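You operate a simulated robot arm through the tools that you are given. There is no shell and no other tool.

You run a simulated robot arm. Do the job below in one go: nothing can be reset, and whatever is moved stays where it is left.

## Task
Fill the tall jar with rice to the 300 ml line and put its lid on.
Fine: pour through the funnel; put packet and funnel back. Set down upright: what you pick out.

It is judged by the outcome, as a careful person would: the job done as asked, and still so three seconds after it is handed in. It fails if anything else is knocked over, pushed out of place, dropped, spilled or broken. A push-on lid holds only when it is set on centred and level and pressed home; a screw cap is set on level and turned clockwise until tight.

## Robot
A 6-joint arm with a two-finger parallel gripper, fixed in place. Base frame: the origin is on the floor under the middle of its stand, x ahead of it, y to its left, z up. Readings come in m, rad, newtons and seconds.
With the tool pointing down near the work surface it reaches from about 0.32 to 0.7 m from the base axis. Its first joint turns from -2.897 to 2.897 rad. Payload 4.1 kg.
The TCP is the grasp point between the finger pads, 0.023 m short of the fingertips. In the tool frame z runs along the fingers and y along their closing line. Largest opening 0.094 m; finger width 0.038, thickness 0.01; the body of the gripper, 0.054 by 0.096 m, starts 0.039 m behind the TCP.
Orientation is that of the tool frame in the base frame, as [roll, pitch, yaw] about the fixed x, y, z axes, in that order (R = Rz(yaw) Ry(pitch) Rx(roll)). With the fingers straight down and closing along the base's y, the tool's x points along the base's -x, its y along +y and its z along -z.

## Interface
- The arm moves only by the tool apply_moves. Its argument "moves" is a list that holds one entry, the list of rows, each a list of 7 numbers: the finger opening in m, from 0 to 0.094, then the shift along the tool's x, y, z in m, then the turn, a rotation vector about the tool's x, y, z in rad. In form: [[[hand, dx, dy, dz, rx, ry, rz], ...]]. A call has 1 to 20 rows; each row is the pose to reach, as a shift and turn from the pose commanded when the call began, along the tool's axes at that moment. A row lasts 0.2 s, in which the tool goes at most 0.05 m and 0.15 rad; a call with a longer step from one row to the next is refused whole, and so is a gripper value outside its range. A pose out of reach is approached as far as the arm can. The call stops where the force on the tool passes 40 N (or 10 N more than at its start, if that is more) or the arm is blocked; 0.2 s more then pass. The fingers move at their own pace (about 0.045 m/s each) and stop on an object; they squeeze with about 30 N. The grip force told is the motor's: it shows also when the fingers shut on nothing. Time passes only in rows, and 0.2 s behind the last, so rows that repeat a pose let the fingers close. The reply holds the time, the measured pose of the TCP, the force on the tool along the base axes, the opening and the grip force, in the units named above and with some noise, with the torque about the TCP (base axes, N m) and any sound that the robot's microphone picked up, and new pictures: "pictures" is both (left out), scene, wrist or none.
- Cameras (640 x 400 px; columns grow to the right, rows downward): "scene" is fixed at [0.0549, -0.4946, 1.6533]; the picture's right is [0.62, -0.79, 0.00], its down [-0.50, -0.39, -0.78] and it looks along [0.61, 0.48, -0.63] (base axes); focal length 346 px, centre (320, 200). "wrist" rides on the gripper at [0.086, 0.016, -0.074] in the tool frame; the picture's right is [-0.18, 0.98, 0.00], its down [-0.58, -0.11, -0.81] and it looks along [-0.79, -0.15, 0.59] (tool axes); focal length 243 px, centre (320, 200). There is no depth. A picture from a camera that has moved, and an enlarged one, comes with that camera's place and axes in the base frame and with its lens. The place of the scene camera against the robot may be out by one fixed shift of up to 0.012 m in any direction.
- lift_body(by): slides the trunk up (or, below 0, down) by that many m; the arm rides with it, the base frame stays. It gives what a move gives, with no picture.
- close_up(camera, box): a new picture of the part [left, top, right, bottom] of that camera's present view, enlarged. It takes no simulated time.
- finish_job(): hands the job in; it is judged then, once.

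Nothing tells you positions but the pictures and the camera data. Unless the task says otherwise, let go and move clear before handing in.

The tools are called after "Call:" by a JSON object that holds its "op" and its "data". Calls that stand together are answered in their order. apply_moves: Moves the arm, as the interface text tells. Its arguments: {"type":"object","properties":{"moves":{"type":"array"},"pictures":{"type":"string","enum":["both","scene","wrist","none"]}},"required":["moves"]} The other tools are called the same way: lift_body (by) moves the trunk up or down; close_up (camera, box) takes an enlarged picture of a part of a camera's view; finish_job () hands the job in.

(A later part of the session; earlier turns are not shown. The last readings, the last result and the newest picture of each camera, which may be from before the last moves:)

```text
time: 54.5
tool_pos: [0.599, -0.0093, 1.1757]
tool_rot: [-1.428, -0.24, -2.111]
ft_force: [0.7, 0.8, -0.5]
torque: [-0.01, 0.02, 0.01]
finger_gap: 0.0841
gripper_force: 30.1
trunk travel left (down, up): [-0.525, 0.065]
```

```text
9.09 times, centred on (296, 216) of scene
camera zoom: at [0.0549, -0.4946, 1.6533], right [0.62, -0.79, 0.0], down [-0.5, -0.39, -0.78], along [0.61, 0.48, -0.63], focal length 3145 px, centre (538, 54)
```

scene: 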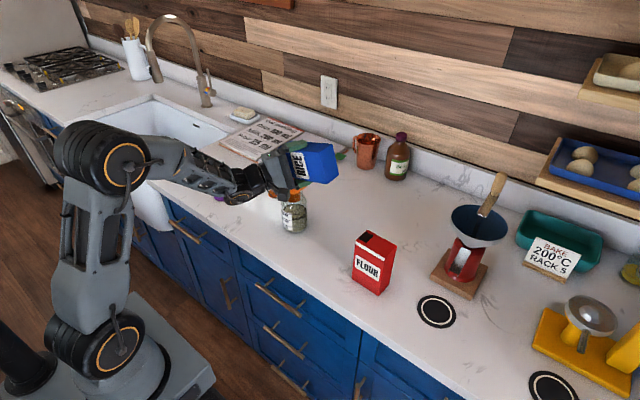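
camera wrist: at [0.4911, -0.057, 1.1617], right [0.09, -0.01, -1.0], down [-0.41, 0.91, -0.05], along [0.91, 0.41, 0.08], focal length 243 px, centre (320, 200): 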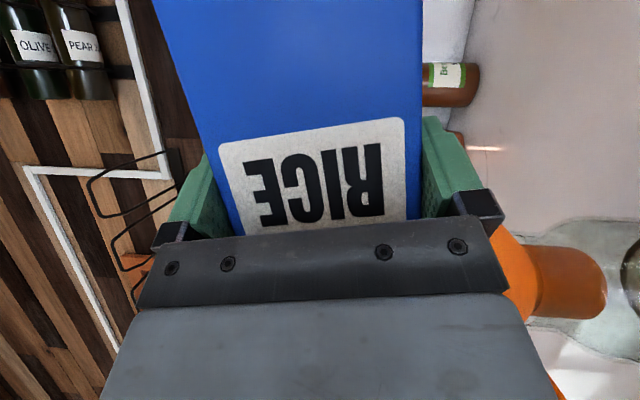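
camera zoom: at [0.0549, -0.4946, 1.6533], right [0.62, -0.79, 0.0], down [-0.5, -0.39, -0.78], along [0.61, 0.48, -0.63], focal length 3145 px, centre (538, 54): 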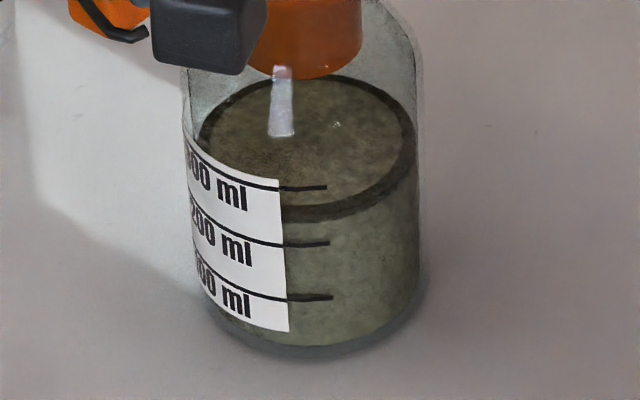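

About 243 ml is in, running at roughly 45 ml/s. I'll hold for a short moment more.

Call:
{"op": "apply_moves", "data": {"moves": [[[0.07, 0, 0, 0, 0, 0, 0]]], "pictures": "none"}}

Call:
{"op": "close_up", "data": {"camera": "scene", "box": [276, 194, 316, 238]}}

```text
time: 54.9
tool_pos: [0.5998, -0.0107, 1.177]
tool_rot: [-1.427, -0.238, -2.111]
ft_force: [-0.3, -0.8, -1.6]
torque: [-0.02, 0.04, 0.0]
finger_gap: 0.0842
gripper_force: 29.8
trunk travel left (down, up): [-0.525, 0.065]
```

```text
9.09 times, centred on (296, 216) of scene
camera zoom: at [0.0549, -0.4946, 1.6533], right [0.62, -0.79, 0.0], down [-0.5, -0.39, -0.78], along [0.61, 0.48, -0.63], focal length 3145 px, centre (538, 54)
```

zoom: 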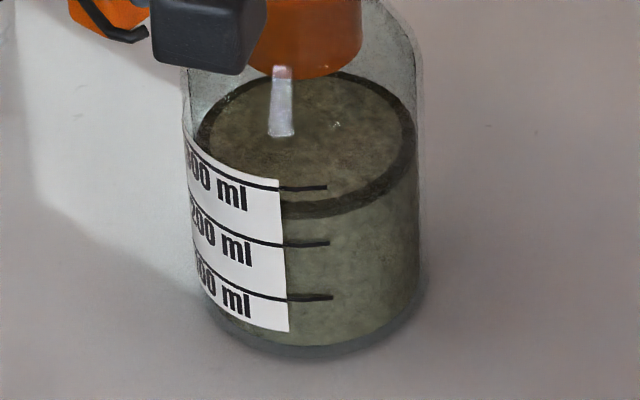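

Call:
{"op": "apply_moves", "data": {"moves": [[[0.07, 0, 0, 0, 0, 0, 0], [0.07, 0, 0, 0, 0, 0, 0]]], "pictures": "none"}}

Call:
{"op": "close_up", "data": {"camera": "scene", "box": [276, 194, 316, 238]}}

```text
time: 55.5
tool_pos: [0.6, -0.0107, 1.177]
tool_rot: [-1.429, -0.24, -2.112]
ft_force: [-0.9, 0.2, -1.4]
torque: [-0.02, -0.03, 0.03]
finger_gap: 0.0842
gripper_force: 30.4
trunk travel left (down, up): [-0.525, 0.065]
```

```text
9.09 times, centred on (296, 216) of scene
camera zoom: at [0.0549, -0.4946, 1.6533], right [0.62, -0.79, 0.0], down [-0.5, -0.39, -0.78], along [0.61, 0.48, -0.63], focal length 3145 px, centre (538, 54)
```

zoom: 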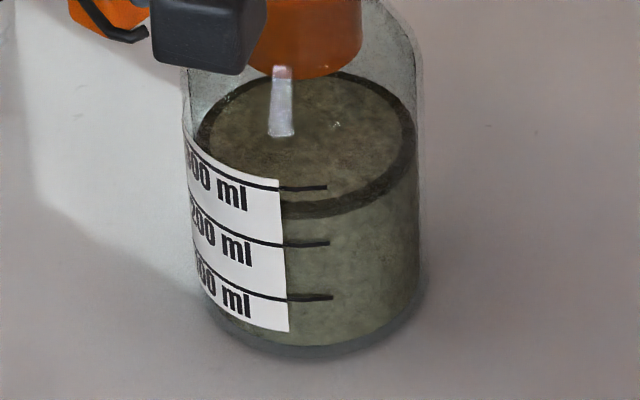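

The flow has stopped at about 250 ml. I'll take a more enlarged view to calibrate my reading of the level.

Call:
{"op": "close_up", "data": {"camera": "scene", "box": [280, 202, 312, 234]}}

```text
12.50 times, centred on (296, 218) of scene
camera zoom: at [0.0549, -0.4946, 1.6533], right [0.62, -0.79, 0.0], down [-0.5, -0.39, -0.78], along [0.61, 0.48, -0.63], focal length 4324 px, centre (620, -25)
```

zoom: 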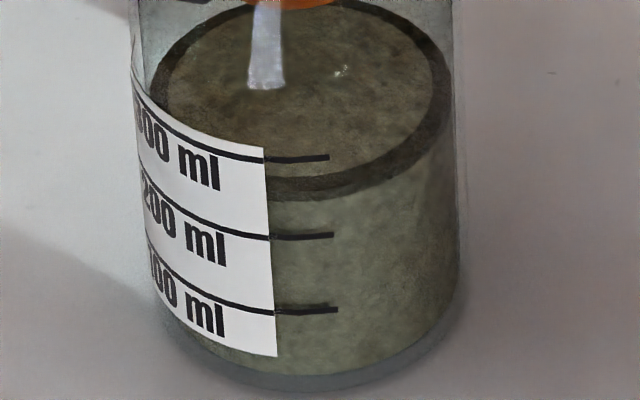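

By the tick marks, and allowing for glass thickness, I read about 245 ml. I'll add 3° more and look.

Call:
{"op": "apply_moves", "data": {"moves": [[[0.07, -0.0027, -0.0036, -0.0015, 0.0262, 0, -0.0453], [0.07, -0.0027, -0.0036, -0.0015, 0.0262, 0, -0.0453], [0.07, -0.0027, -0.0036, -0.0015, 0.0262, 0, -0.0453]]], "pictures": "none"}}

Call:
{"op": "close_up", "data": {"camera": "scene", "box": [280, 202, 312, 234]}}

```text
time: 56.3
tool_pos: [0.6003, -0.0059, 1.1791]
tool_rot: [-1.4, -0.284, -2.12]
ft_force: [-0.4, 0.2, -0.7]
torque: [0.03, -0.03, 0.0]
finger_gap: 0.0842
gripper_force: 29.7
trunk travel left (down, up): [-0.525, 0.065]
```

```text
12.50 times, centred on (296, 218) of scene
camera zoom: at [0.0549, -0.4946, 1.6533], right [0.62, -0.79, 0.0], down [-0.5, -0.39, -0.78], along [0.61, 0.48, -0.63], focal length 4324 px, centre (620, -25)
```

zoom: 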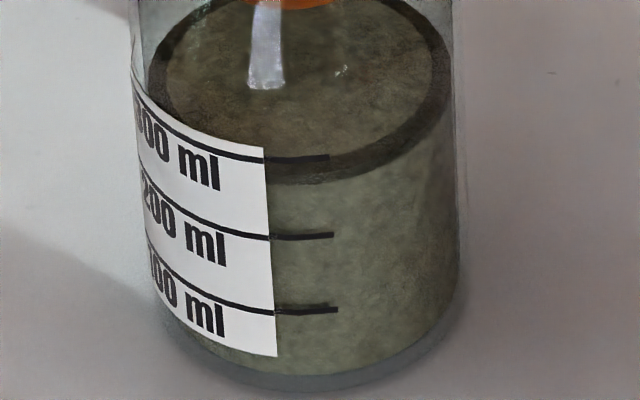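

Call:
{"op": "apply_moves", "data": {"moves": [[[0.07, 0, 0, 0, 0, 0, 0], [0.07, 0, 0, 0, 0, 0, 0]]], "pictures": "none"}}

Call:
{"op": "close_up", "data": {"camera": "scene", "box": [280, 202, 312, 234]}}

```text
time: 56.9
tool_pos: [0.6007, -0.0058, 1.179]
tool_rot: [-1.401, -0.286, -2.119]
ft_force: [-0.3, -0.4, -0.9]
torque: [0.01, 0.01, -0.03]
finger_gap: 0.0842
gripper_force: 30.2
trunk travel left (down, up): [-0.525, 0.065]
```

```text
12.50 times, centred on (296, 218) of scene
camera zoom: at [0.0549, -0.4946, 1.6533], right [0.62, -0.79, 0.0], down [-0.5, -0.39, -0.78], along [0.61, 0.48, -0.63], focal length 4324 px, centre (620, -25)
```

zoom: 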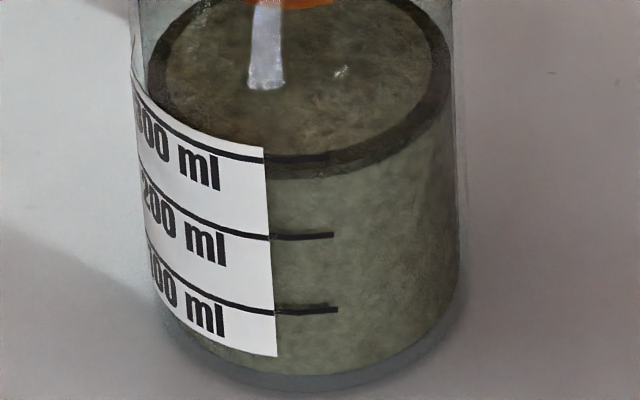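

About 270 ml is in. I'll tilt 2° more.

Call:
{"op": "apply_moves", "data": {"moves": [[[0.07, -0.0012, -0.0021, -0.0007, 0.0175, 0, -0.0302], [0.07, -0.0012, -0.0021, -0.0007, 0.0175, 0, -0.0302], [0.07, -0.0012, -0.0021, -0.0007, 0.0175, 0, -0.0302], [0.07, -0.0012, -0.0021, -0.0007, 0.0175, 0, -0.0302]]], "pictures": "none"}}

Call:
{"op": "close_up", "data": {"camera": "scene", "box": [280, 202, 312, 234]}}

```text
time: 57.9
tool_pos: [0.6001, -0.0047, 1.1797]
tool_rot: [-1.382, -0.313, -2.124]
ft_force: [-0.5, 0.6, -2.2]
torque: [0.01, 0.0, -0.01]
finger_gap: 0.0838
gripper_force: 30.1
trunk travel left (down, up): [-0.525, 0.065]
```

```text
12.50 times, centred on (296, 218) of scene
camera zoom: at [0.0549, -0.4946, 1.6533], right [0.62, -0.79, 0.0], down [-0.5, -0.39, -0.78], along [0.61, 0.48, -0.63], focal length 4324 px, centre (620, -25)
```

zoom: 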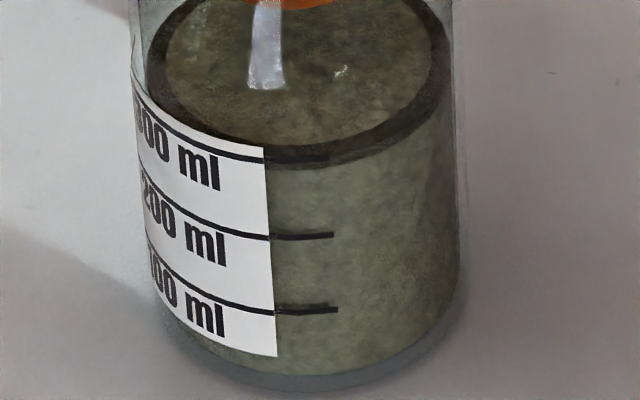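

Close now, at roughly 280–288 ml. I'll enlarge further to read the level and the jar bottom precisely.

Call:
{"op": "close_up", "data": {"camera": "scene", "box": [293, 207, 309, 219]}}

Call:
{"op": "close_up", "data": {"camera": "scene", "box": [293, 222, 309, 234]}}

```text
16.00 times, centred on (301, 213) of scene
camera zoom: at [0.0549, -0.4946, 1.6533], right [0.62, -0.79, 0.0], down [-0.5, -0.39, -0.78], along [0.61, 0.48, -0.63], focal length 5535 px, centre (624, -8)
```

zoom: 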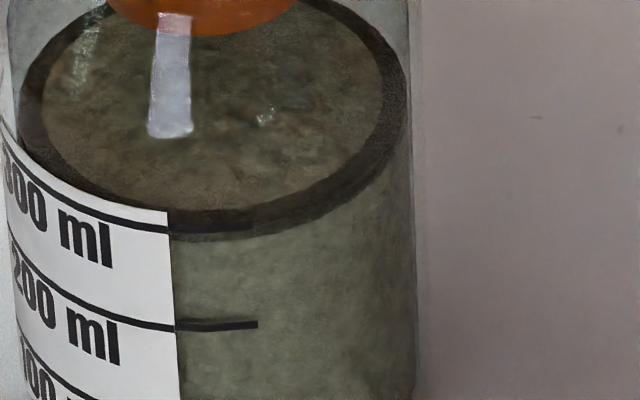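

```text
16.00 times, centred on (301, 228) of scene
camera zoom: at [0.0549, -0.4946, 1.6533], right [0.62, -0.79, 0.0], down [-0.5, -0.39, -0.78], along [0.61, 0.48, -0.63], focal length 5535 px, centre (624, -248)
```

zoom: 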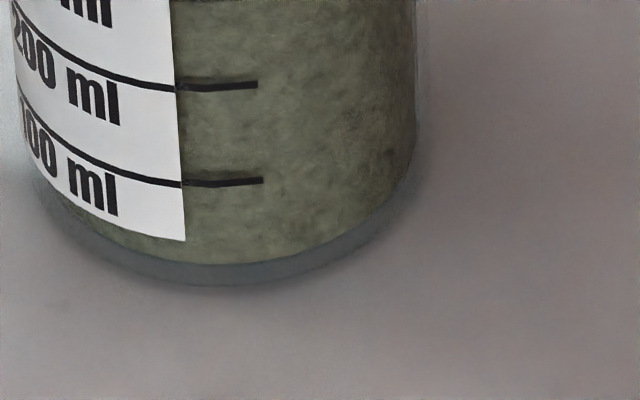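

Allowing for the wall thickness, the level reads about 283–293 ml, just under the 300 line. I'll check whether it's still creeping up.

Call:
{"op": "apply_moves", "data": {"moves": [[[0.07, 0, 0, 0, 0, 0, 0], [0.07, 0, 0, 0, 0, 0, 0]]], "pictures": "none"}}

Call:
{"op": "close_up", "data": {"camera": "scene", "box": [293, 207, 309, 219]}}

```text
time: 58.5
tool_pos: [0.6001, -0.004, 1.1807]
tool_rot: [-1.38, -0.314, -2.124]
ft_force: [0.1, -0.3, -0.9]
torque: [0.01, 0.02, -0.02]
finger_gap: 0.0844
gripper_force: 30.3
trunk travel left (down, up): [-0.525, 0.065]
```

```text
16.00 times, centred on (301, 213) of scene
camera zoom: at [0.0549, -0.4946, 1.6533], right [0.62, -0.79, 0.0], down [-0.5, -0.39, -0.78], along [0.61, 0.48, -0.63], focal length 5535 px, centre (624, -8)
```

zoom: 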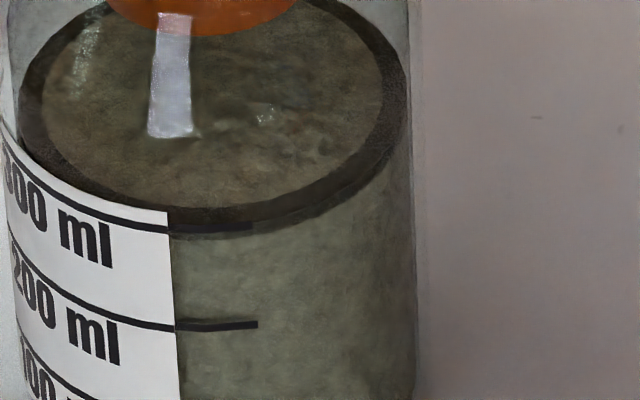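

The flow has stopped. I'll add one small tilt of about 1.2° for the last 10 ml or so.

Call:
{"op": "apply_moves", "data": {"moves": [[[0.07, -0.0006, -0.001, -0.0003, 0.0105, 0, -0.0181], [0.07, -0.0006, -0.001, -0.0003, 0.0105, 0, -0.0181], [0.07, -0.0006, -0.001, -0.0003, 0.0105, 0, -0.0181], [0.07, -0.0006, -0.001, -0.0003, 0.0105, 0, -0.0181]]], "pictures": "none"}}

Call:
{"op": "close_up", "data": {"camera": "scene", "box": [293, 207, 309, 219]}}

```text
time: 59.5
tool_pos: [0.6005, -0.0034, 1.1808]
tool_rot: [-1.367, -0.332, -2.129]
ft_force: [-0.3, -0.4, -0.5]
torque: [0.01, 0.04, -0.05]
finger_gap: 0.0841
gripper_force: 30.3
trunk travel left (down, up): [-0.525, 0.065]
```

```text
16.00 times, centred on (301, 213) of scene
camera zoom: at [0.0549, -0.4946, 1.6533], right [0.62, -0.79, 0.0], down [-0.5, -0.39, -0.78], along [0.61, 0.48, -0.63], focal length 5535 px, centre (624, -8)
```

zoom: 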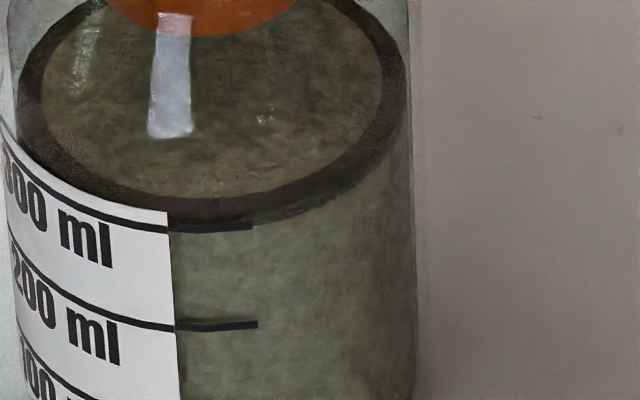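

The level now sits right at the 300 ml line, which I read as 296–304 ml. I'll tilt back now to stop the flow, keeping the lip over the funnel.

Call:
{"op": "apply_moves", "data": {"moves": [[[0.07, 0.0053, 0.0101, 0.0031, -0.0735, 0, 0.1273], [0.07, 0.0109, 0.0192, 0.0063, -0.147, 0, 0.2546], [0.07, 0.0157, 0.0269, 0.0091, -0.2205, 0, 0.3819], [0.07, 0.0198, 0.0341, 0.0114, -0.294, 0, 0.5092], [0.07, 0.0233, 0.0401, 0.0134, -0.3675, 0, 0.6365], [0.07, 0.0263, 0.0448, 0.0151, -0.441, 0, 0.7638], [0.07, 0.0317, 0.0472, 0.0125, -0.5145, 0, 0.8911], [0.07, 0.0317, 0.0472, 0.0125, -0.5145, 0, 0.8911]]], "pictures": "both"}}

Call:
{"op": "close_up", "data": {"camera": "scene", "box": [240, 130, 360, 240]}}

```text
time: 61.3
tool_pos: [0.5956, -0.0526, 1.1513]
tool_rot: [-1.928, 0.549, -2.196]
ft_force: [-0.1, 1.3, -0.6]
torque: [0.01, 0.0, 0.02]
finger_gap: 0.084
gripper_force: 29.6
trunk travel left (down, up): [-0.525, 0.065]
camera wrist: at [0.4867, -0.072, 1.1148], right [0.09, 0.72, -0.69], down [-0.41, 0.66, 0.63], along [0.91, 0.22, 0.35], focal length 243 px, centre (320, 200)
```

scene: 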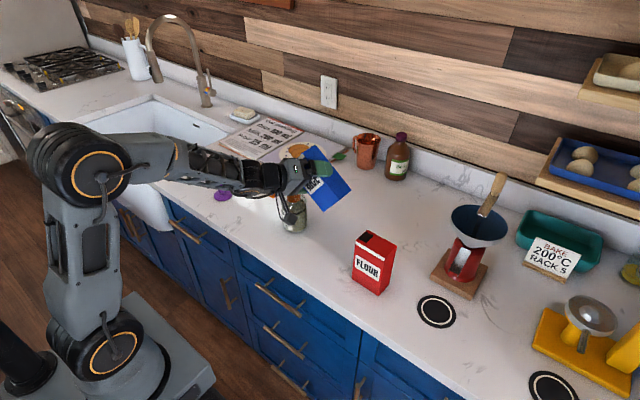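
wrist: 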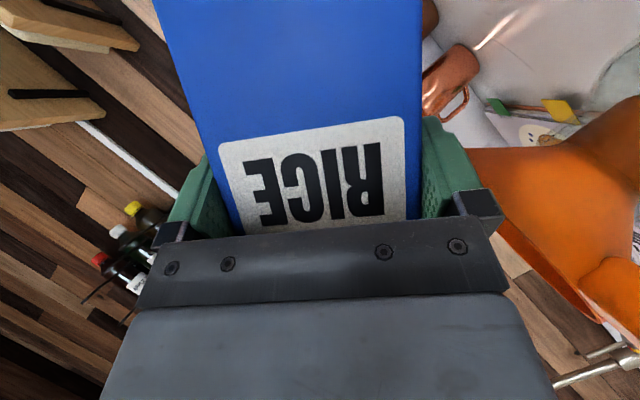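

```text
3.64 times, centred on (300, 185) of scene
camera zoom: at [0.0549, -0.4946, 1.6533], right [0.62, -0.79, 0.0], down [-0.5, -0.39, -0.78], along [0.61, 0.48, -0.63], focal length 1258 px, centre (393, 254)
```

zoom: 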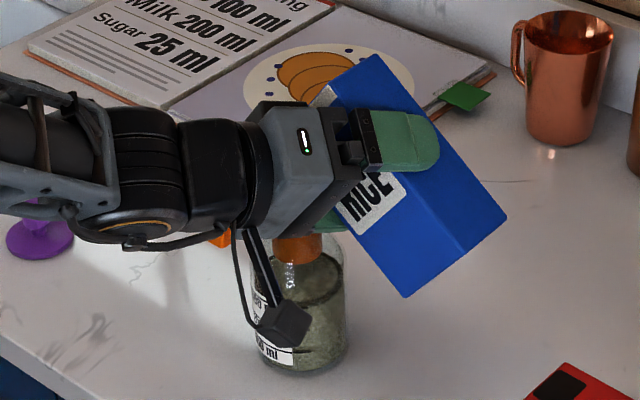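

The flow has stopped and the box is tilting back. I'll bring it upright and over its original spot.

Call:
{"op": "apply_moves", "data": {"moves": [[[0.07, 0.0052, -0.0044, -0.0005, -0.0735, 0, 0.1273], [0.07, 0.0097, -0.0096, -0.0013, -0.147, 0, 0.2546], [0.07, 0.0146, -0.0162, -0.002, -0.2205, 0, 0.3819], [0.07, 0.02, -0.0234, -0.0023, -0.294, 0, 0.5092], [0.07, 0.0261, -0.0298, -0.0023, -0.3675, 0, 0.6365], [0.07, 0.0321, -0.0362, -0.0023, -0.441, 0, 0.7638], [0.07, 0.0398, -0.0406, -0.0036, -0.4643, 0, 0.8041], [0.07, 0.0398, -0.0406, -0.0036, -0.4643, 0, 0.8041]]], "pictures": "both"}}

Call:
{"op": "close_up", "data": {"camera": "scene", "box": [250, 120, 370, 250]}}

```text
time: 63.1
tool_pos: [0.5725, -0.1028, 1.1627]
tool_rot: [3.14, 1.049, 3.14]
ft_force: [0.2, 0.7, -0.5]
torque: [-0.01, 0.01, 0.01]
finger_gap: 0.0841
gripper_force: 29.7
out of reach, approached as far as the arm can: row 5, 6
trunk travel left (down, up): [-0.525, 0.065]
camera wrist: at [0.4635, -0.0856, 1.1256], right [0.09, 0.98, 0.16], down [-0.41, -0.11, 0.91], along [0.91, -0.15, 0.39], focal length 243 px, centre (320, 200)
```

scene: 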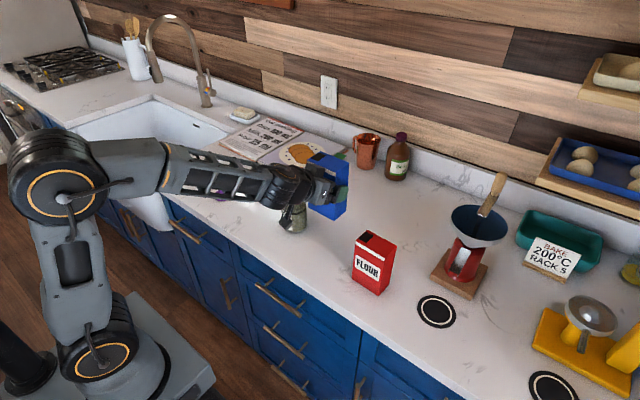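
wrist: 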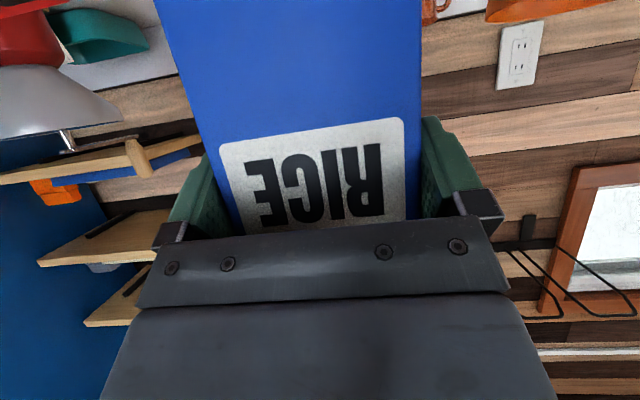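

```text
3.08 times, centred on (310, 185) of scene
camera zoom: at [0.0549, -0.4946, 1.6533], right [0.62, -0.79, 0.0], down [-0.5, -0.39, -0.78], along [0.61, 0.48, -0.63], focal length 1064 px, centre (351, 246)
```

zoom: 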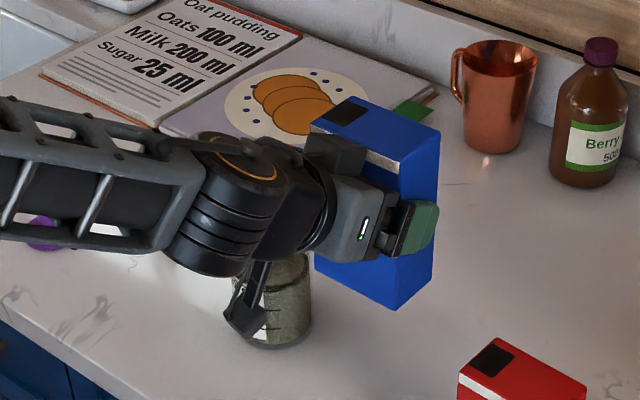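

The box is upright and above its spot. I'll lower it to just above the counter.

Call:
{"op": "apply_moves", "data": {"moves": [[[0.07, 0.035, 0, 0.0192, 0, 0, 0], [0.07, 0.07, 0, 0.0385, 0, 0, 0], [0.07, 0.1, 0, 0.0552, 0, 0, 0], [0.07, 0.125, 0, 0.069, 0, 0, 0], [0.07, 0.1375, 0, 0.0759, 0, 0, 0], [0.07, 0.1375, 0, 0.0759, 0, 0, 0]]], "pictures": "scene"}}

Call:
{"op": "close_up", "data": {"camera": "scene", "box": [270, 180, 370, 280]}}

```text
time: 64.5
tool_pos: [0.5698, -0.1025, 1.0058]
tool_rot: [3.141, 1.049, -3.141]
ft_force: [0.6, 0.4, -0.8]
torque: [-0.03, -0.02, 0.02]
finger_gap: 0.0841
gripper_force: 29.5
trunk travel left (down, up): [-0.525, 0.065]
```

scene: 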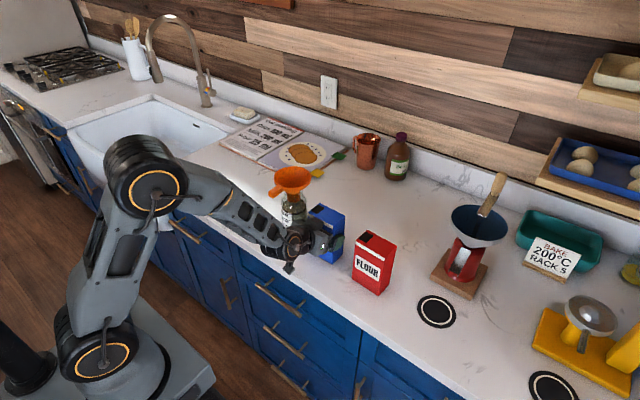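

```text
4.00 times, centred on (320, 230) of scene
camera zoom: at [0.0549, -0.4946, 1.6533], right [0.62, -0.79, 0.0], down [-0.5, -0.39, -0.78], along [0.61, 0.48, -0.63], focal length 1384 px, centre (320, 80)
```

zoom: 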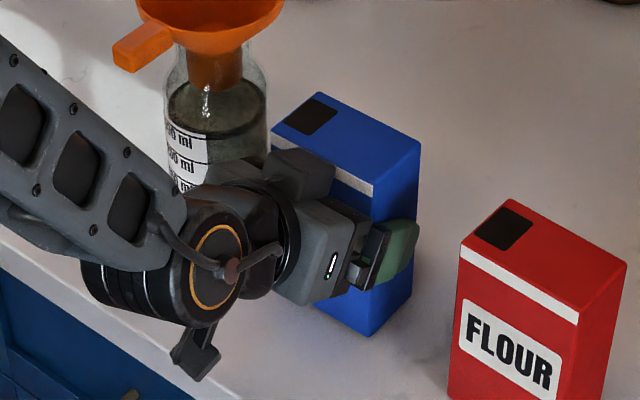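

I'll lower the last few millimetres gently until it touches.

Call:
{"op": "apply_moves", "data": {"moves": [[[0.07, 0.0013, 0, 0.00075, 0, 0, 0], [0.07, 0.0026, 0, 0.0015, 0, 0, 0], [0.07, 0.0035, 0, 0.002, 0, 0, 0], [0.07, 0.0035, 0, 0.002, 0, 0, 0]]], "pictures": "none"}}

```text
time: 65.5
tool_pos: [0.5691, -0.1024, 1.0018]
tool_rot: [3.141, 1.049, 3.141]
ft_force: [-1.0, 1.0, -0.1]
torque: [-0.01, 0.03, 0.01]
finger_gap: 0.0843
gripper_force: 30.0
trunk travel left (down, up): [-0.525, 0.065]
```

Call:
{"op": "apply_moves", "data": {"moves": [[[0.07, 0.0009, 0, 0.0005, 0, 0, 0], [0.07, 0.0017, 0, 0.001, 0, 0, 0], [0.07, 0.0017, 0, 0.001, 0, 0, 0]]], "pictures": "none"}}

```text
time: 66.3
tool_pos: [0.5688, -0.1021, 1.0012]
tool_rot: [-3.14, 1.052, -3.141]
ft_force: [-1.7, 1.7, 8.1]
torque: [0.11, 0.08, 0.01]
finger_gap: 0.084
gripper_force: 29.6
trunk travel left (down, up): [-0.525, 0.065]
```

It's touching the counter with 8 N. I'll ease off half a millimetre and open the fingers.

Call:
{"op": "apply_moves", "data": {"moves": [[[0.07, -0.0006, 0, -0.0003, 0, 0, 0], [0.086, -0.0006, 0, -0.0003, 0, 0, 0], [0.09, -0.0006, 0, -0.0003, 0, 0, 0], [0.094, -0.0006, 0, -0.0003, 0, 0, 0], [0.094, -0.0006, 0, -0.0003, 0, 0, 0]]], "pictures": "wrist"}}

```text
time: 67.5
tool_pos: [0.5701, -0.1035, 1.0024]
tool_rot: [-3.141, 1.049, -3.141]
ft_force: [0.4, 0.1, 0.6]
torque: [0.01, -0.03, -0.01]
finger_gap: 0.0939
gripper_force: 0.0
trunk travel left (down, up): [-0.525, 0.065]
camera wrist: at [0.4609, -0.0859, 0.9635], right [0.09, 0.98, 0.16], down [-0.41, -0.11, 0.91], along [0.91, -0.15, 0.39], focal length 243 px, centre (320, 200)
```

wrist: 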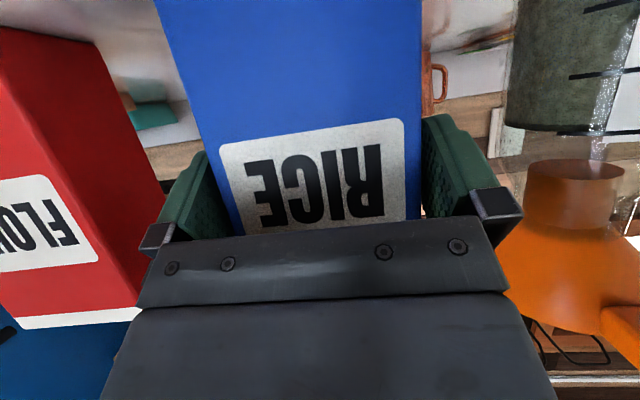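

Released, and the box stands as it did before. The wrist camera sees the jar side-on here, so I'll check the fill level against the 300 line.

Call:
{"op": "close_up", "data": {"camera": "wrist", "box": [490, 60, 640, 180]}}

Call:
{"op": "close_up", "data": {"camera": "wrist", "box": [560, 90, 640, 150]}}

Call:
{"op": "close_up", "data": {"camera": "scene", "box": [293, 207, 309, 219]}}

```text
3.33 times, centred on (565, 120) of wrist
camera zoom: at [0.4609, -0.0859, 0.9635], right [0.09, 0.98, 0.16], down [-0.41, -0.11, 0.91], along [0.91, -0.15, 0.39], focal length 809 px, centre (-497, 467)
```

zoom: 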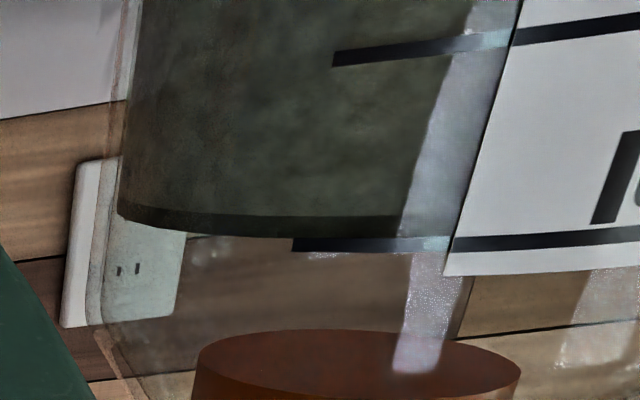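

```text
6.67 times, centred on (600, 120) of wrist
camera zoom: at [0.4609, -0.0859, 0.9635], right [0.09, 0.98, 0.16], down [-0.41, -0.11, 0.91], along [0.91, -0.15, 0.39], focal length 1618 px, centre (-1547, 733)
```

zoom: 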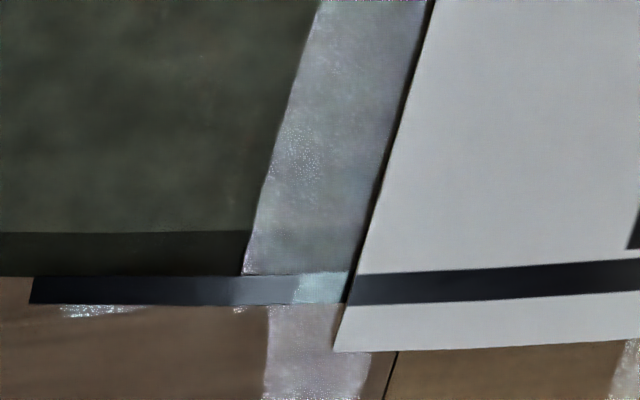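

```text
16.00 times, centred on (301, 213) of scene
camera zoom: at [0.0549, -0.4946, 1.6533], right [0.62, -0.79, 0.0], down [-0.5, -0.39, -0.78], along [0.61, 0.48, -0.63], focal length 5535 px, centre (624, -8)
```

zoom: 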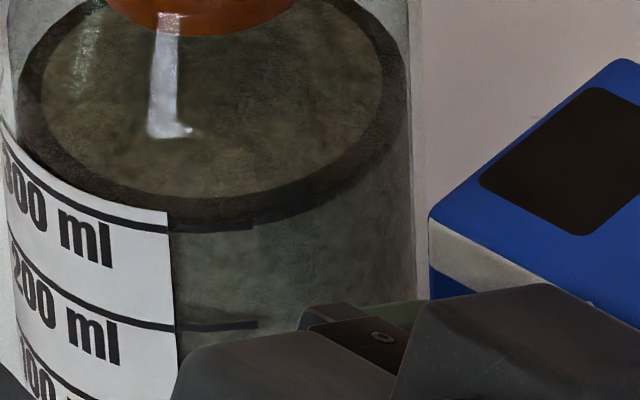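

The side view shows the rice meeting the 300 ml line, about 297 ml by the tick spacing. That's good, so I'll back the hand straight out from the box.

Call:
{"op": "apply_moves", "data": {"moves": [[[0.094, 0.01, 0, -0.0173, 0, 0, 0], [0.094, 0.025, 0, -0.0433, 0, 0, 0], [0.094, 0.04, 0, -0.0693, 0, 0, 0], [0.094, 0.05, 0, -0.0866, 0, 0, 0], [0.094, 0.05, 0, -0.0866, 0, 0, 0]]], "pictures": "both"}}

Call:
{"op": "close_up", "data": {"camera": "scene", "box": [250, 160, 390, 280]}}

```text
time: 68.7
tool_pos: [0.4685, -0.1023, 1.0014]
tool_rot: [3.141, 1.048, 3.14]
ft_force: [0.1, -0.4, -0.4]
torque: [0.03, 0.0, -0.05]
finger_gap: 0.0942
gripper_force: 0.1
trunk travel left (down, up): [-0.525, 0.065]
camera wrist: at [0.3597, -0.0854, 0.9633], right [0.09, 0.98, 0.16], down [-0.41, -0.11, 0.91], along [0.91, -0.15, 0.39], focal length 243 px, centre (320, 200)
```

scene: 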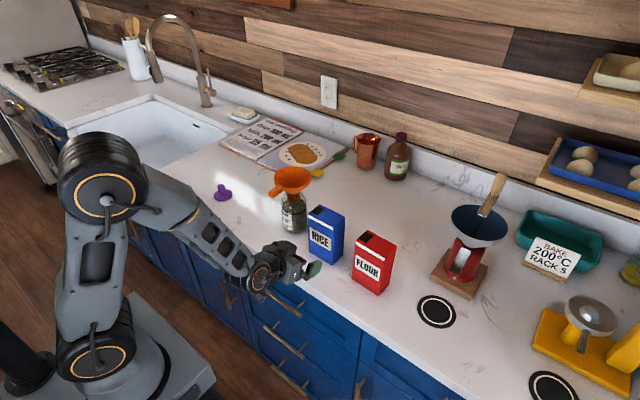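
wrist: 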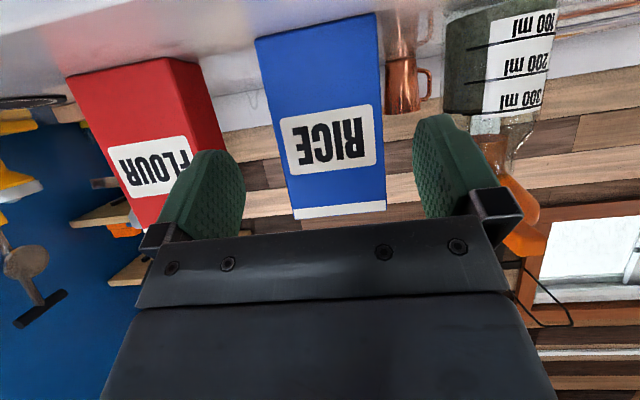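

```text
3.33 times, centred on (320, 220) of scene
camera zoom: at [0.0549, -0.4946, 1.6533], right [0.62, -0.79, 0.0], down [-0.5, -0.39, -0.78], along [0.61, 0.48, -0.63], focal length 1153 px, centre (320, 133)
```

zoom: 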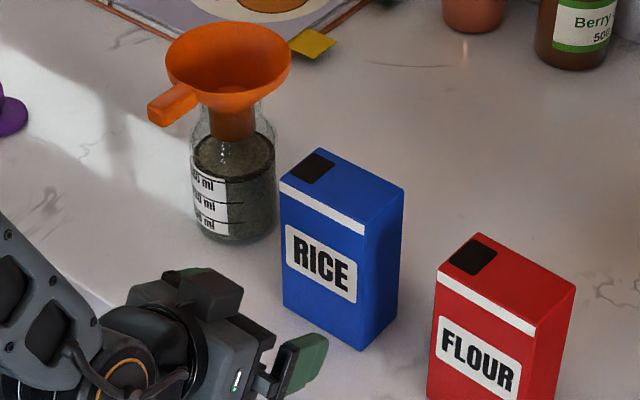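

Everything is clean, and the rice packet stands on its original spot. Next I'll raise the hand and turn it to point down again, to remove the funnel.

Call:
{"op": "apply_moves", "data": {"moves": [[[0.094, -0.033, 0.0, -0.03, 0, 0, 0], [0.094, -0.066, 0.005, -0.061, 0, 0, 0], [0.094, -0.099, 0.015, -0.091, 0, 0, 0], [0.094, -0.132, 0.03, -0.121, 0, 0, 0], [0.094, -0.1652, 0.0425, -0.1519, 0, 0, 0], [0.094, -0.1652, 0.0425, -0.1519, 0, 0.147, 0], [0.094, -0.1652, 0.0425, -0.1519, 0, 0.294, 0], [0.094, -0.1652, 0.0425, -0.1519, 0, 0.441, 0], [0.094, -0.1652, 0.0425, -0.1519, 0, 0.588, 0], [0.094, -0.1652, 0.0425, -0.1519, 0, 0.735, 0], [0.094, -0.1652, 0.0425, -0.1519, 0, 0.882, 0], [0.094, -0.1652, 0.0425, -0.1519, 0, 1.0285, 0], [0.094, -0.1652, 0.0425, -0.1519, 0, 1.048, 0], [0.094, -0.1652, 0.0425, -0.1519, 0, 1.048, 0]]], "pictures": "both"}}

```text
time: 71.7
tool_pos: [0.419, -0.0597, 1.1987]
tool_rot: [2.883, 0.094, 3.131]
ft_force: [-0.5, 0.1, 0.3]
torque: [-0.02, 0.0, -0.03]
finger_gap: 0.094
gripper_force: 0.2
out of reach, approached as far as the arm can: row 8, 9, 10, 11, 12, 13, 14
trunk travel left (down, up): [-0.525, 0.065]
camera wrist: at [0.3247, -0.061, 1.2664], right [0.17, 0.95, 0.27], down [0.5, -0.32, 0.8], along [0.85, 0.0, -0.53], focal length 243 px, centre (320, 200)
```

scene: 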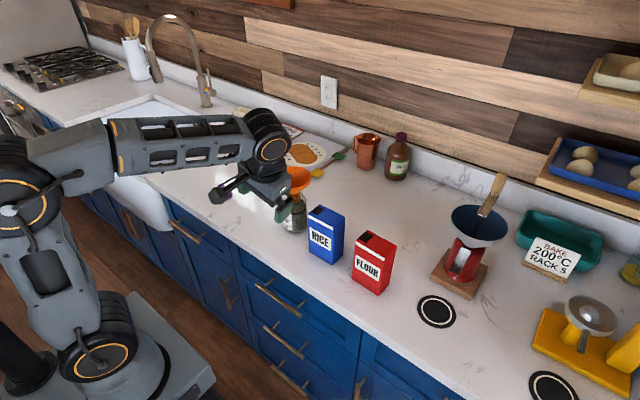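
wrist: 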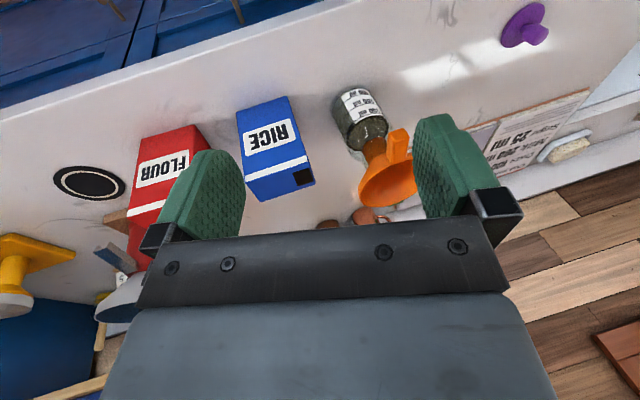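

The arm met a limit before the hand was fully vertical. I'll move forward and up a little and see how the orientation responds.

Call:
{"op": "apply_moves", "data": {"moves": [[[0.094, -0.02, 0.02, -0.02, 0, 0, 0], [0.094, -0.035, 0.04, -0.025, 0, 0, 0], [0.094, -0.035, 0.04, -0.025, 0, 0, 0]]], "pictures": "none"}}

```text
time: 72.5
tool_pos: [0.4507, -0.0288, 1.2362]
tool_rot: [2.877, 0.099, 3.128]
ft_force: [0.2, -0.1, -0.7]
torque: [0.02, 0.0, 0.02]
finger_gap: 0.094
gripper_force: 0.0
trunk travel left (down, up): [-0.525, 0.065]
```

The move took it to (0.451, -0.029, 1.236), still tilted by about 16°. I'll correct the orientation while moving to hover above the funnel handle.

Call:
{"op": "apply_moves", "data": {"moves": [[[0.08, -0.02, 0.01, 0.005, 0.11, 0.0418, 0], [0.07, -0.045, 0.03, 0.02, 0.2198, 0.0835, -0.0003], [0.06, -0.07, 0.048, 0.038, 0.2637, 0.1002, -0.0004], [0.06, -0.09, 0.0596, 0.0525, 0.2637, 0.1002, -0.0004], [0.06, -0.09, 0.0596, 0.0525, 0.2637, 0.1002, -0.0004]]], "pictures": "both"}}

Call:
{"op": "close_up", "data": {"camera": "wrist", "box": [240, 60, 400, 220]}}

```text
time: 73.7
tool_pos: [0.5285, 0.0147, 1.1863]
tool_rot: [2.867, 0.039, 3.141]
ft_force: [0.2, 0.4, 0.2]
torque: [0.0, 0.0, -0.01]
finger_gap: 0.0599
gripper_force: 0.0
out of reach, approached as far as the arm can: row 1, 2, 3, 4, 5
trunk travel left (down, up): [-0.525, 0.065]
camera wrist: at [0.4374, 0.011, 1.2592], right [0.17, 0.95, 0.27], down [0.55, -0.32, 0.77], along [0.82, 0.02, -0.58], focal length 243 px, centre (320, 200)
```

scene: 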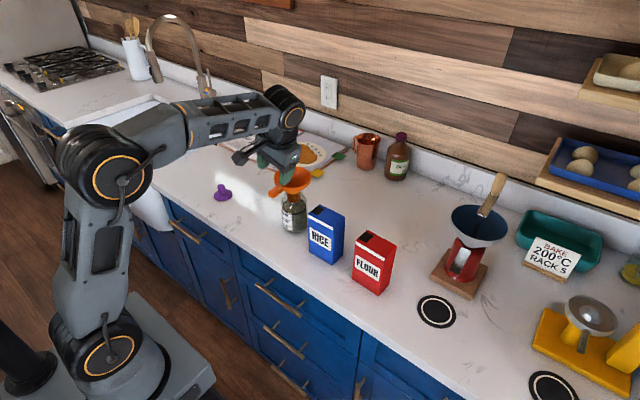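
wrist: 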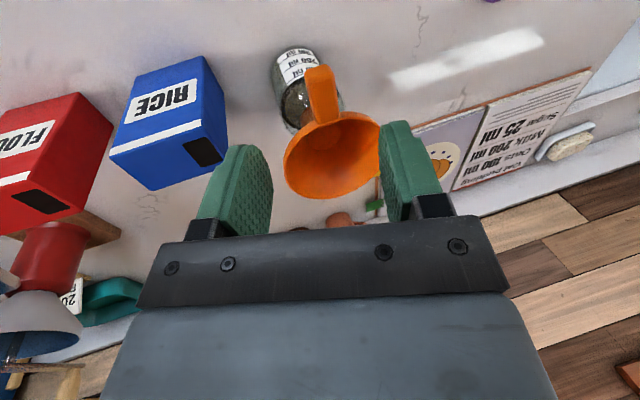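

```text
2.50 times, centred on (320, 140) of wrist
camera zoom: at [0.4374, 0.011, 1.2592], right [0.17, 0.95, 0.27], down [0.55, -0.32, 0.77], along [0.82, 0.02, -0.58], focal length 606 px, centre (320, 350)
```

zoom: 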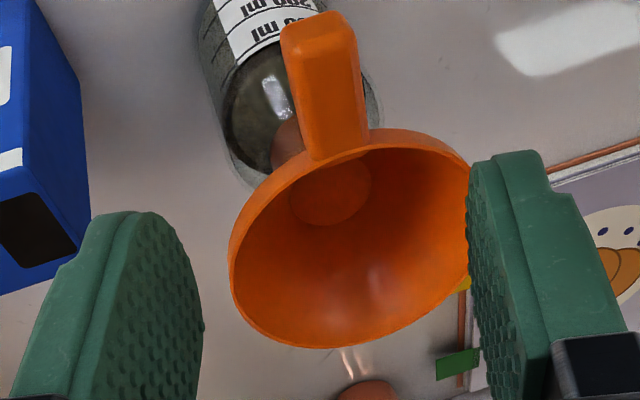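

The last wrist joint path wound past a limit: the wrist is in a flipped branch after the pour. The funnel is untouched. I'll back away, pitch the hand up again, and unwind the wrist in free space in front of the counter.

Call:
{"op": "apply_moves", "data": {"moves": [[[0.06, 0.02, 0.0, -0.04, 0, 0, 0], [0.06, 0.06, -0.03, -0.05, 0, 0, 0], [0.06, 0.09, -0.06, -0.058, 0, 0, 0], [0.06, 0.1071, -0.0808, -0.0625, 0.0314, -0.1252, -0.0173], [0.06, 0.1071, -0.0808, -0.0625, 0.0627, -0.2504, -0.0346], [0.06, 0.1071, -0.0808, -0.0625, 0.0941, -0.3756, -0.0519], [0.06, 0.1071, -0.0808, -0.0625, 0.1254, -0.5008, -0.0692], [0.06, 0.1071, -0.0808, -0.0625, 0.1568, -0.626, -0.0865], [0.06, 0.1071, -0.0808, -0.0625, 0.1882, -0.7512, -0.1038], [0.06, 0.1071, -0.0808, -0.0625, 0.2195, -0.8764, -0.1211], [0.06, 0.1071, -0.0808, -0.0625, 0.2509, -1.0016, -0.1384], [0.06, 0.1071, -0.0808, -0.0625, 0.2509, -1.0016, -0.1384]]], "pictures": "scene"}}

```text
refused: row 2 steps farther than a row can; nothing moved
```

Call:
{"op": "apply_moves", "data": {"moves": [[[0.06, 0.02, 0.0, -0.04, 0, 0, 0], [0.06, 0.05, -0.02, -0.048, 0, 0, 0], [0.06, 0.08, -0.05, -0.055, 0, 0, 0], [0.06, 0.1071, -0.0808, -0.0625, 0, 0, 0], [0.06, 0.1071, -0.0808, -0.0625, 0.0314, -0.1252, -0.0173], [0.06, 0.1071, -0.0808, -0.0625, 0.0627, -0.2504, -0.0346], [0.06, 0.1071, -0.0808, -0.0625, 0.0941, -0.3756, -0.0519], [0.06, 0.1071, -0.0808, -0.0625, 0.1254, -0.5008, -0.0692], [0.06, 0.1071, -0.0808, -0.0625, 0.1568, -0.626, -0.0865], [0.06, 0.1071, -0.0808, -0.0625, 0.1882, -0.7512, -0.1038], [0.06, 0.1071, -0.0808, -0.0625, 0.2195, -0.8764, -0.1211], [0.06, 0.1071, -0.0808, -0.0625, 0.2509, -1.0016, -0.1384], [0.06, 0.1071, -0.0808, -0.0625, 0.2509, -1.0016, -0.1384]]], "pictures": "scene"}}

```text
time: 76.5
tool_pos: [0.418, -0.0825, 1.2222]
tool_rot: [-3.14, 1.05, -3.139]
ft_force: [-0.1, -0.1, 0.4]
torque: [0.01, -0.02, -0.02]
finger_gap: 0.0601
gripper_force: 0.1
trunk travel left (down, up): [-0.525, 0.065]
```

scene: 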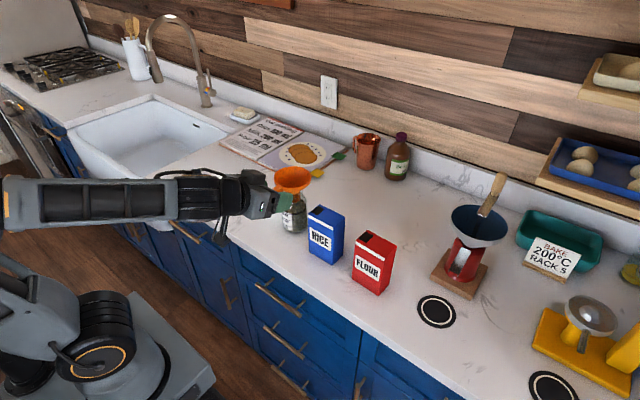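

The pitched pose is reached, and the forearm is visibly rolled over compared with the first time. I'll go low, where it was before the flip, and roll there to unwind.

Call:
{"op": "apply_moves", "data": {"moves": [[[0.06, 0.036, -0.0035, 0.026, 0, 0, 0], [0.06, 0.0725, -0.007, 0.052, 0, 0, 0], [0.06, 0.109, -0.0105, 0.078, 0, 0, 0], [0.06, 0.145, -0.014, 0.104, 0, 0, 0], [0.06, 0.1813, -0.0175, 0.1301, 0, 0, 0], [0.06, 0.1813, -0.0175, 0.1301, 0.0735, 0, -0.1273], [0.06, 0.1813, -0.0175, 0.1301, 0.147, 0, -0.2546], [0.06, 0.1813, -0.0175, 0.1301, 0.2205, 0, -0.3819], [0.06, 0.1813, -0.0175, 0.1301, 0.294, 0, -0.5092], [0.06, 0.1813, -0.0175, 0.1301, 0.3675, 0, -0.6365], [0.06, 0.1813, -0.0175, 0.1301, 0.441, 0, -0.7638], [0.06, 0.1813, -0.0175, 0.1301, 0.5145, 0, -0.8911], [0.06, 0.1813, -0.0175, 0.1301, 0.588, 0, -1.0184], [0.06, 0.1813, -0.0175, 0.1301, 0.6615, 0, -1.1457], [0.06, 0.1813, -0.0175, 0.1301, 0.735, 0, -1.273], [0.06, 0.1813, -0.0175, 0.1301, 0.735, 0, -1.273]]], "pictures": "scene"}}

```text
time: 79.9
tool_pos: [0.4532, -0.099, 0.9928]
tool_rot: [-1.619, 0.087, -2.097]
ft_force: [-0.1, 0.3, 0.1]
torque: [-0.01, -0.02, -0.03]
finger_gap: 0.0598
gripper_force: 0.0
out of reach, approached as far as the arm can: row 3, 4, 5, 6, 7, 8, 9, 10, 11, 12, 13, 14, 15, 16
trunk travel left (down, up): [-0.525, 0.065]
```

scene: 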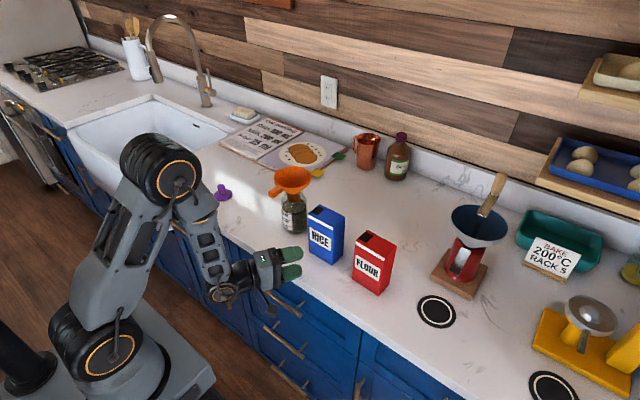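

Rolled to about 84°, clear of everything. I'll raise the hand while rolled, then unroll up high, where the first test unrolled cleanly.

Call:
{"op": "apply_moves", "data": {"moves": [[[0.06, -0.0035, -0.0398, -0.002, 0, 0, 0], [0.06, -0.007, -0.0796, -0.004, 0, 0, 0], [0.06, -0.0105, -0.1194, -0.006, 0, 0, 0], [0.06, -0.014, -0.1592, -0.008, 0, 0, 0], [0.06, -0.0175, -0.199, -0.0101, 0, 0, 0], [0.06, -0.0447, -0.2196, 0.0, 0, 0, 0], [0.06, -0.0719, -0.2402, 0.01, 0, 0, 0], [0.06, -0.0991, -0.2608, 0.0201, 0, 0, 0], [0.06, -0.0991, -0.2608, 0.0201, 0, 0, 0]]], "pictures": "scene"}}

```text
time: 81.9
tool_pos: [0.5215, -0.0492, 1.2618]
tool_rot: [-1.62, 0.087, -2.095]
ft_force: [-0.1, 0.2, -1.1]
torque: [0.03, 0.0, 0.04]
finger_gap: 0.0598
gripper_force: 0.1
out of reach, approached as far as the arm can: row 1, 2, 3, 4
trunk travel left (down, up): [-0.525, 0.065]
```

scene: 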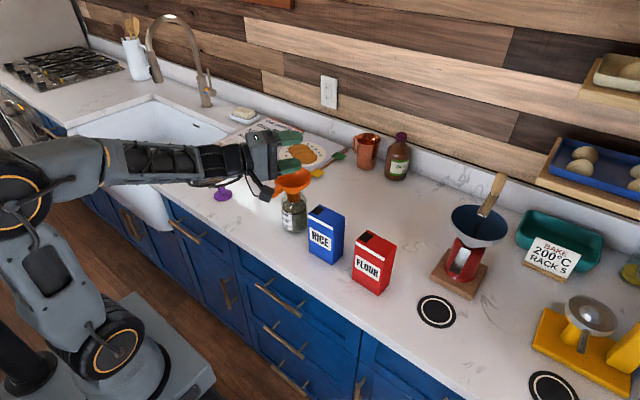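

Now I'll unroll here.

Call:
{"op": "apply_moves", "data": {"moves": [[[0.06, 0, 0, 0, -0.0735, 0, 0.1273], [0.06, 0, 0, 0, -0.147, 0, 0.2546], [0.06, 0, 0, 0, -0.2205, 0, 0.3819], [0.06, 0, 0, 0, -0.294, 0, 0.5092], [0.06, 0, 0, 0, -0.3675, 0, 0.6365], [0.06, 0, 0, 0, -0.441, 0, 0.7638], [0.06, 0, 0, 0, -0.5145, 0, 0.8911], [0.06, 0, 0, 0, -0.588, 0, 1.0184], [0.06, 0, 0, 0, -0.6615, 0, 1.1457], [0.06, 0, 0, 0, -0.738, 0, 1.2782], [0.06, 0, 0, 0, -0.738, 0, 1.2782]]], "pictures": "scene"}}

```text
refused: row 10 steps farther than a row can; nothing moved
```

Call:
{"op": "apply_moves", "data": {"moves": [[[0.06, 0, 0, 0, -0.0735, 0, 0.1273], [0.06, 0, 0, 0, -0.147, 0, 0.2546], [0.06, 0, 0, 0, -0.2205, 0, 0.3819], [0.06, 0, 0, 0, -0.294, 0, 0.5092], [0.06, 0, 0, 0, -0.3675, 0, 0.6365], [0.06, 0, 0, 0, -0.441, 0, 0.7638], [0.06, 0, 0, 0, -0.5145, 0, 0.8911], [0.06, 0, 0, 0, -0.588, 0, 1.0184], [0.06, 0, 0, 0, -0.6615, 0, 1.1457], [0.06, 0, 0, 0, -0.735, 0, 1.273], [0.06, 0, 0, 0, -0.735, 0, 1.273]]], "pictures": "scene"}}

```text
time: 84.3
tool_pos: [0.5266, -0.0345, 1.2547]
tool_rot: [-2.806, 1.102, -2.887]
ft_force: [0.1, 0.7, 1.0]
torque: [0.04, 0.02, 0.01]
finger_gap: 0.0599
gripper_force: 0.1
out of reach, approached as far as the arm can: row 8, 9, 10
trunk travel left (down, up): [-0.525, 0.065]
```

scene: 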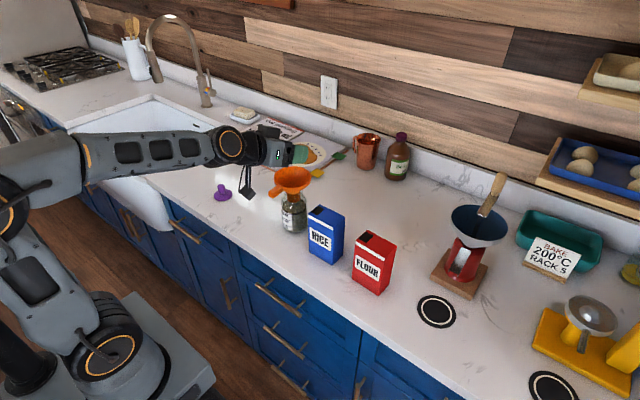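

Not unwound yet: coming down from the side still meets the joint limit. The other way round should free it, by rolling on over the top and then pitching straight down. I'll do this in free air, pulling back a little.

Call:
{"op": "apply_moves", "data": {"moves": [[[0.06, 0.0008, 0.0074, -0.0131, 0.0686, -0.003, -0.1299], [0.06, 0.0016, 0.0148, -0.0262, 0.1372, -0.006, -0.2598], [0.06, 0.0024, 0.0222, -0.0392, 0.2058, -0.009, -0.3897], [0.06, 0.0032, 0.0297, -0.0523, 0.2744, -0.012, -0.5196], [0.06, 0.0032, 0.0297, -0.0523, 0.343, -0.015, -0.6495], [0.06, 0.0032, 0.0297, -0.0523, 0.4116, -0.018, -0.7794], [0.06, 0.0032, 0.0297, -0.0523, 0.4802, -0.021, -0.9093], [0.06, 0.0032, 0.0297, -0.0523, 0.5488, -0.024, -1.0392], [0.06, 0.0032, 0.0297, -0.0523, 0.6174, -0.027, -1.1691], [0.06, 0.0032, 0.0297, -0.0523, 0.686, -0.03, -1.299], [0.06, 0.0032, 0.0297, -0.0523, 0.7546, -0.033, -1.4289], [0.06, 0.0032, 0.0297, -0.0523, 0.8232, -0.036, -1.5588], [0.06, 0.0032, 0.0297, -0.0523, 0.8918, -0.039, -1.6887], [0.06, 0.0032, 0.0297, -0.0523, 0.9604, -0.042, -1.8186], [0.06, 0.0032, 0.0297, -0.0523, 0.9604, -0.042, -1.8186]]], "pictures": "scene"}}

```text
time: 87.5
tool_pos: [0.4712, -0.0213, 1.2849]
tool_rot: [-1.345, -0.439, -2.07]
ft_force: [-0.9, -0.5, -0.3]
torque: [0.01, 0.01, -0.01]
finger_gap: 0.06
gripper_force: 0.1
out of reach, approached as far as the arm can: row 1
trunk travel left (down, up): [-0.525, 0.065]
```

scene: 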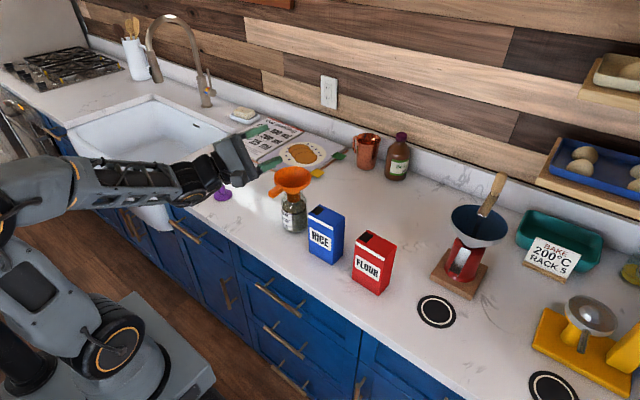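

It now goes freely over the side. I'll continue rolling to the upside-down, pointing-slightly-up pose.

Call:
{"op": "apply_moves", "data": {"moves": [[[0.06, -0.0035, -0.0014, -0.0048, 0.0632, 0.0086, -0.1194], [0.06, -0.0071, -0.0028, -0.0095, 0.1263, 0.0173, -0.2388], [0.06, -0.0107, -0.0042, -0.0143, 0.1895, 0.0259, -0.3582], [0.06, -0.0142, -0.0056, -0.019, 0.2526, 0.0346, -0.4776], [0.06, -0.0142, -0.0056, -0.019, 0.3158, 0.0432, -0.597], [0.06, -0.0142, -0.0056, -0.019, 0.379, 0.0519, -0.7164], [0.06, -0.0142, -0.0056, -0.019, 0.4421, 0.0605, -0.8358], [0.06, -0.0142, -0.0056, -0.019, 0.5053, 0.0692, -0.9552], [0.06, -0.0142, -0.0056, -0.019, 0.5053, 0.0692, -0.9552]]], "pictures": "scene"}}

```text
time: 89.5
tool_pos: [0.4558, -0.0419, 1.288]
tool_rot: [-0.009, -1.048, -3.134]
ft_force: [0.1, 0.6, 0.2]
torque: [0.01, 0.03, 0.04]
finger_gap: 0.0599
gripper_force: 0.0
out of reach, approached as far as the arm can: row 7, 8, 9
trunk travel left (down, up): [-0.525, 0.065]
```

scene: 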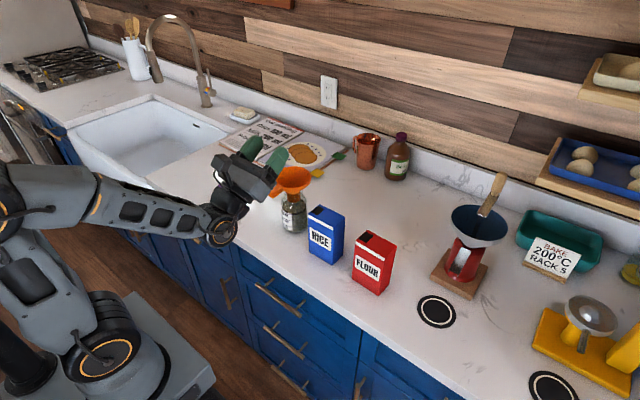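

Call:
{"op": "close_up", "data": {"camera": "scene", "box": [0, 120, 320, 320]}}

```text
2.00 times, centred on (160, 220) of scene
camera zoom: at [0.0549, -0.4946, 1.6533], right [0.62, -0.79, 0.0], down [-0.5, -0.39, -0.78], along [0.61, 0.48, -0.63], focal length 692 px, centre (640, 160)
```

zoom: 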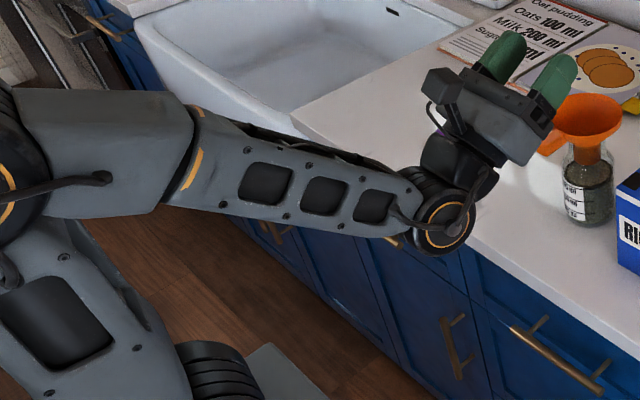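

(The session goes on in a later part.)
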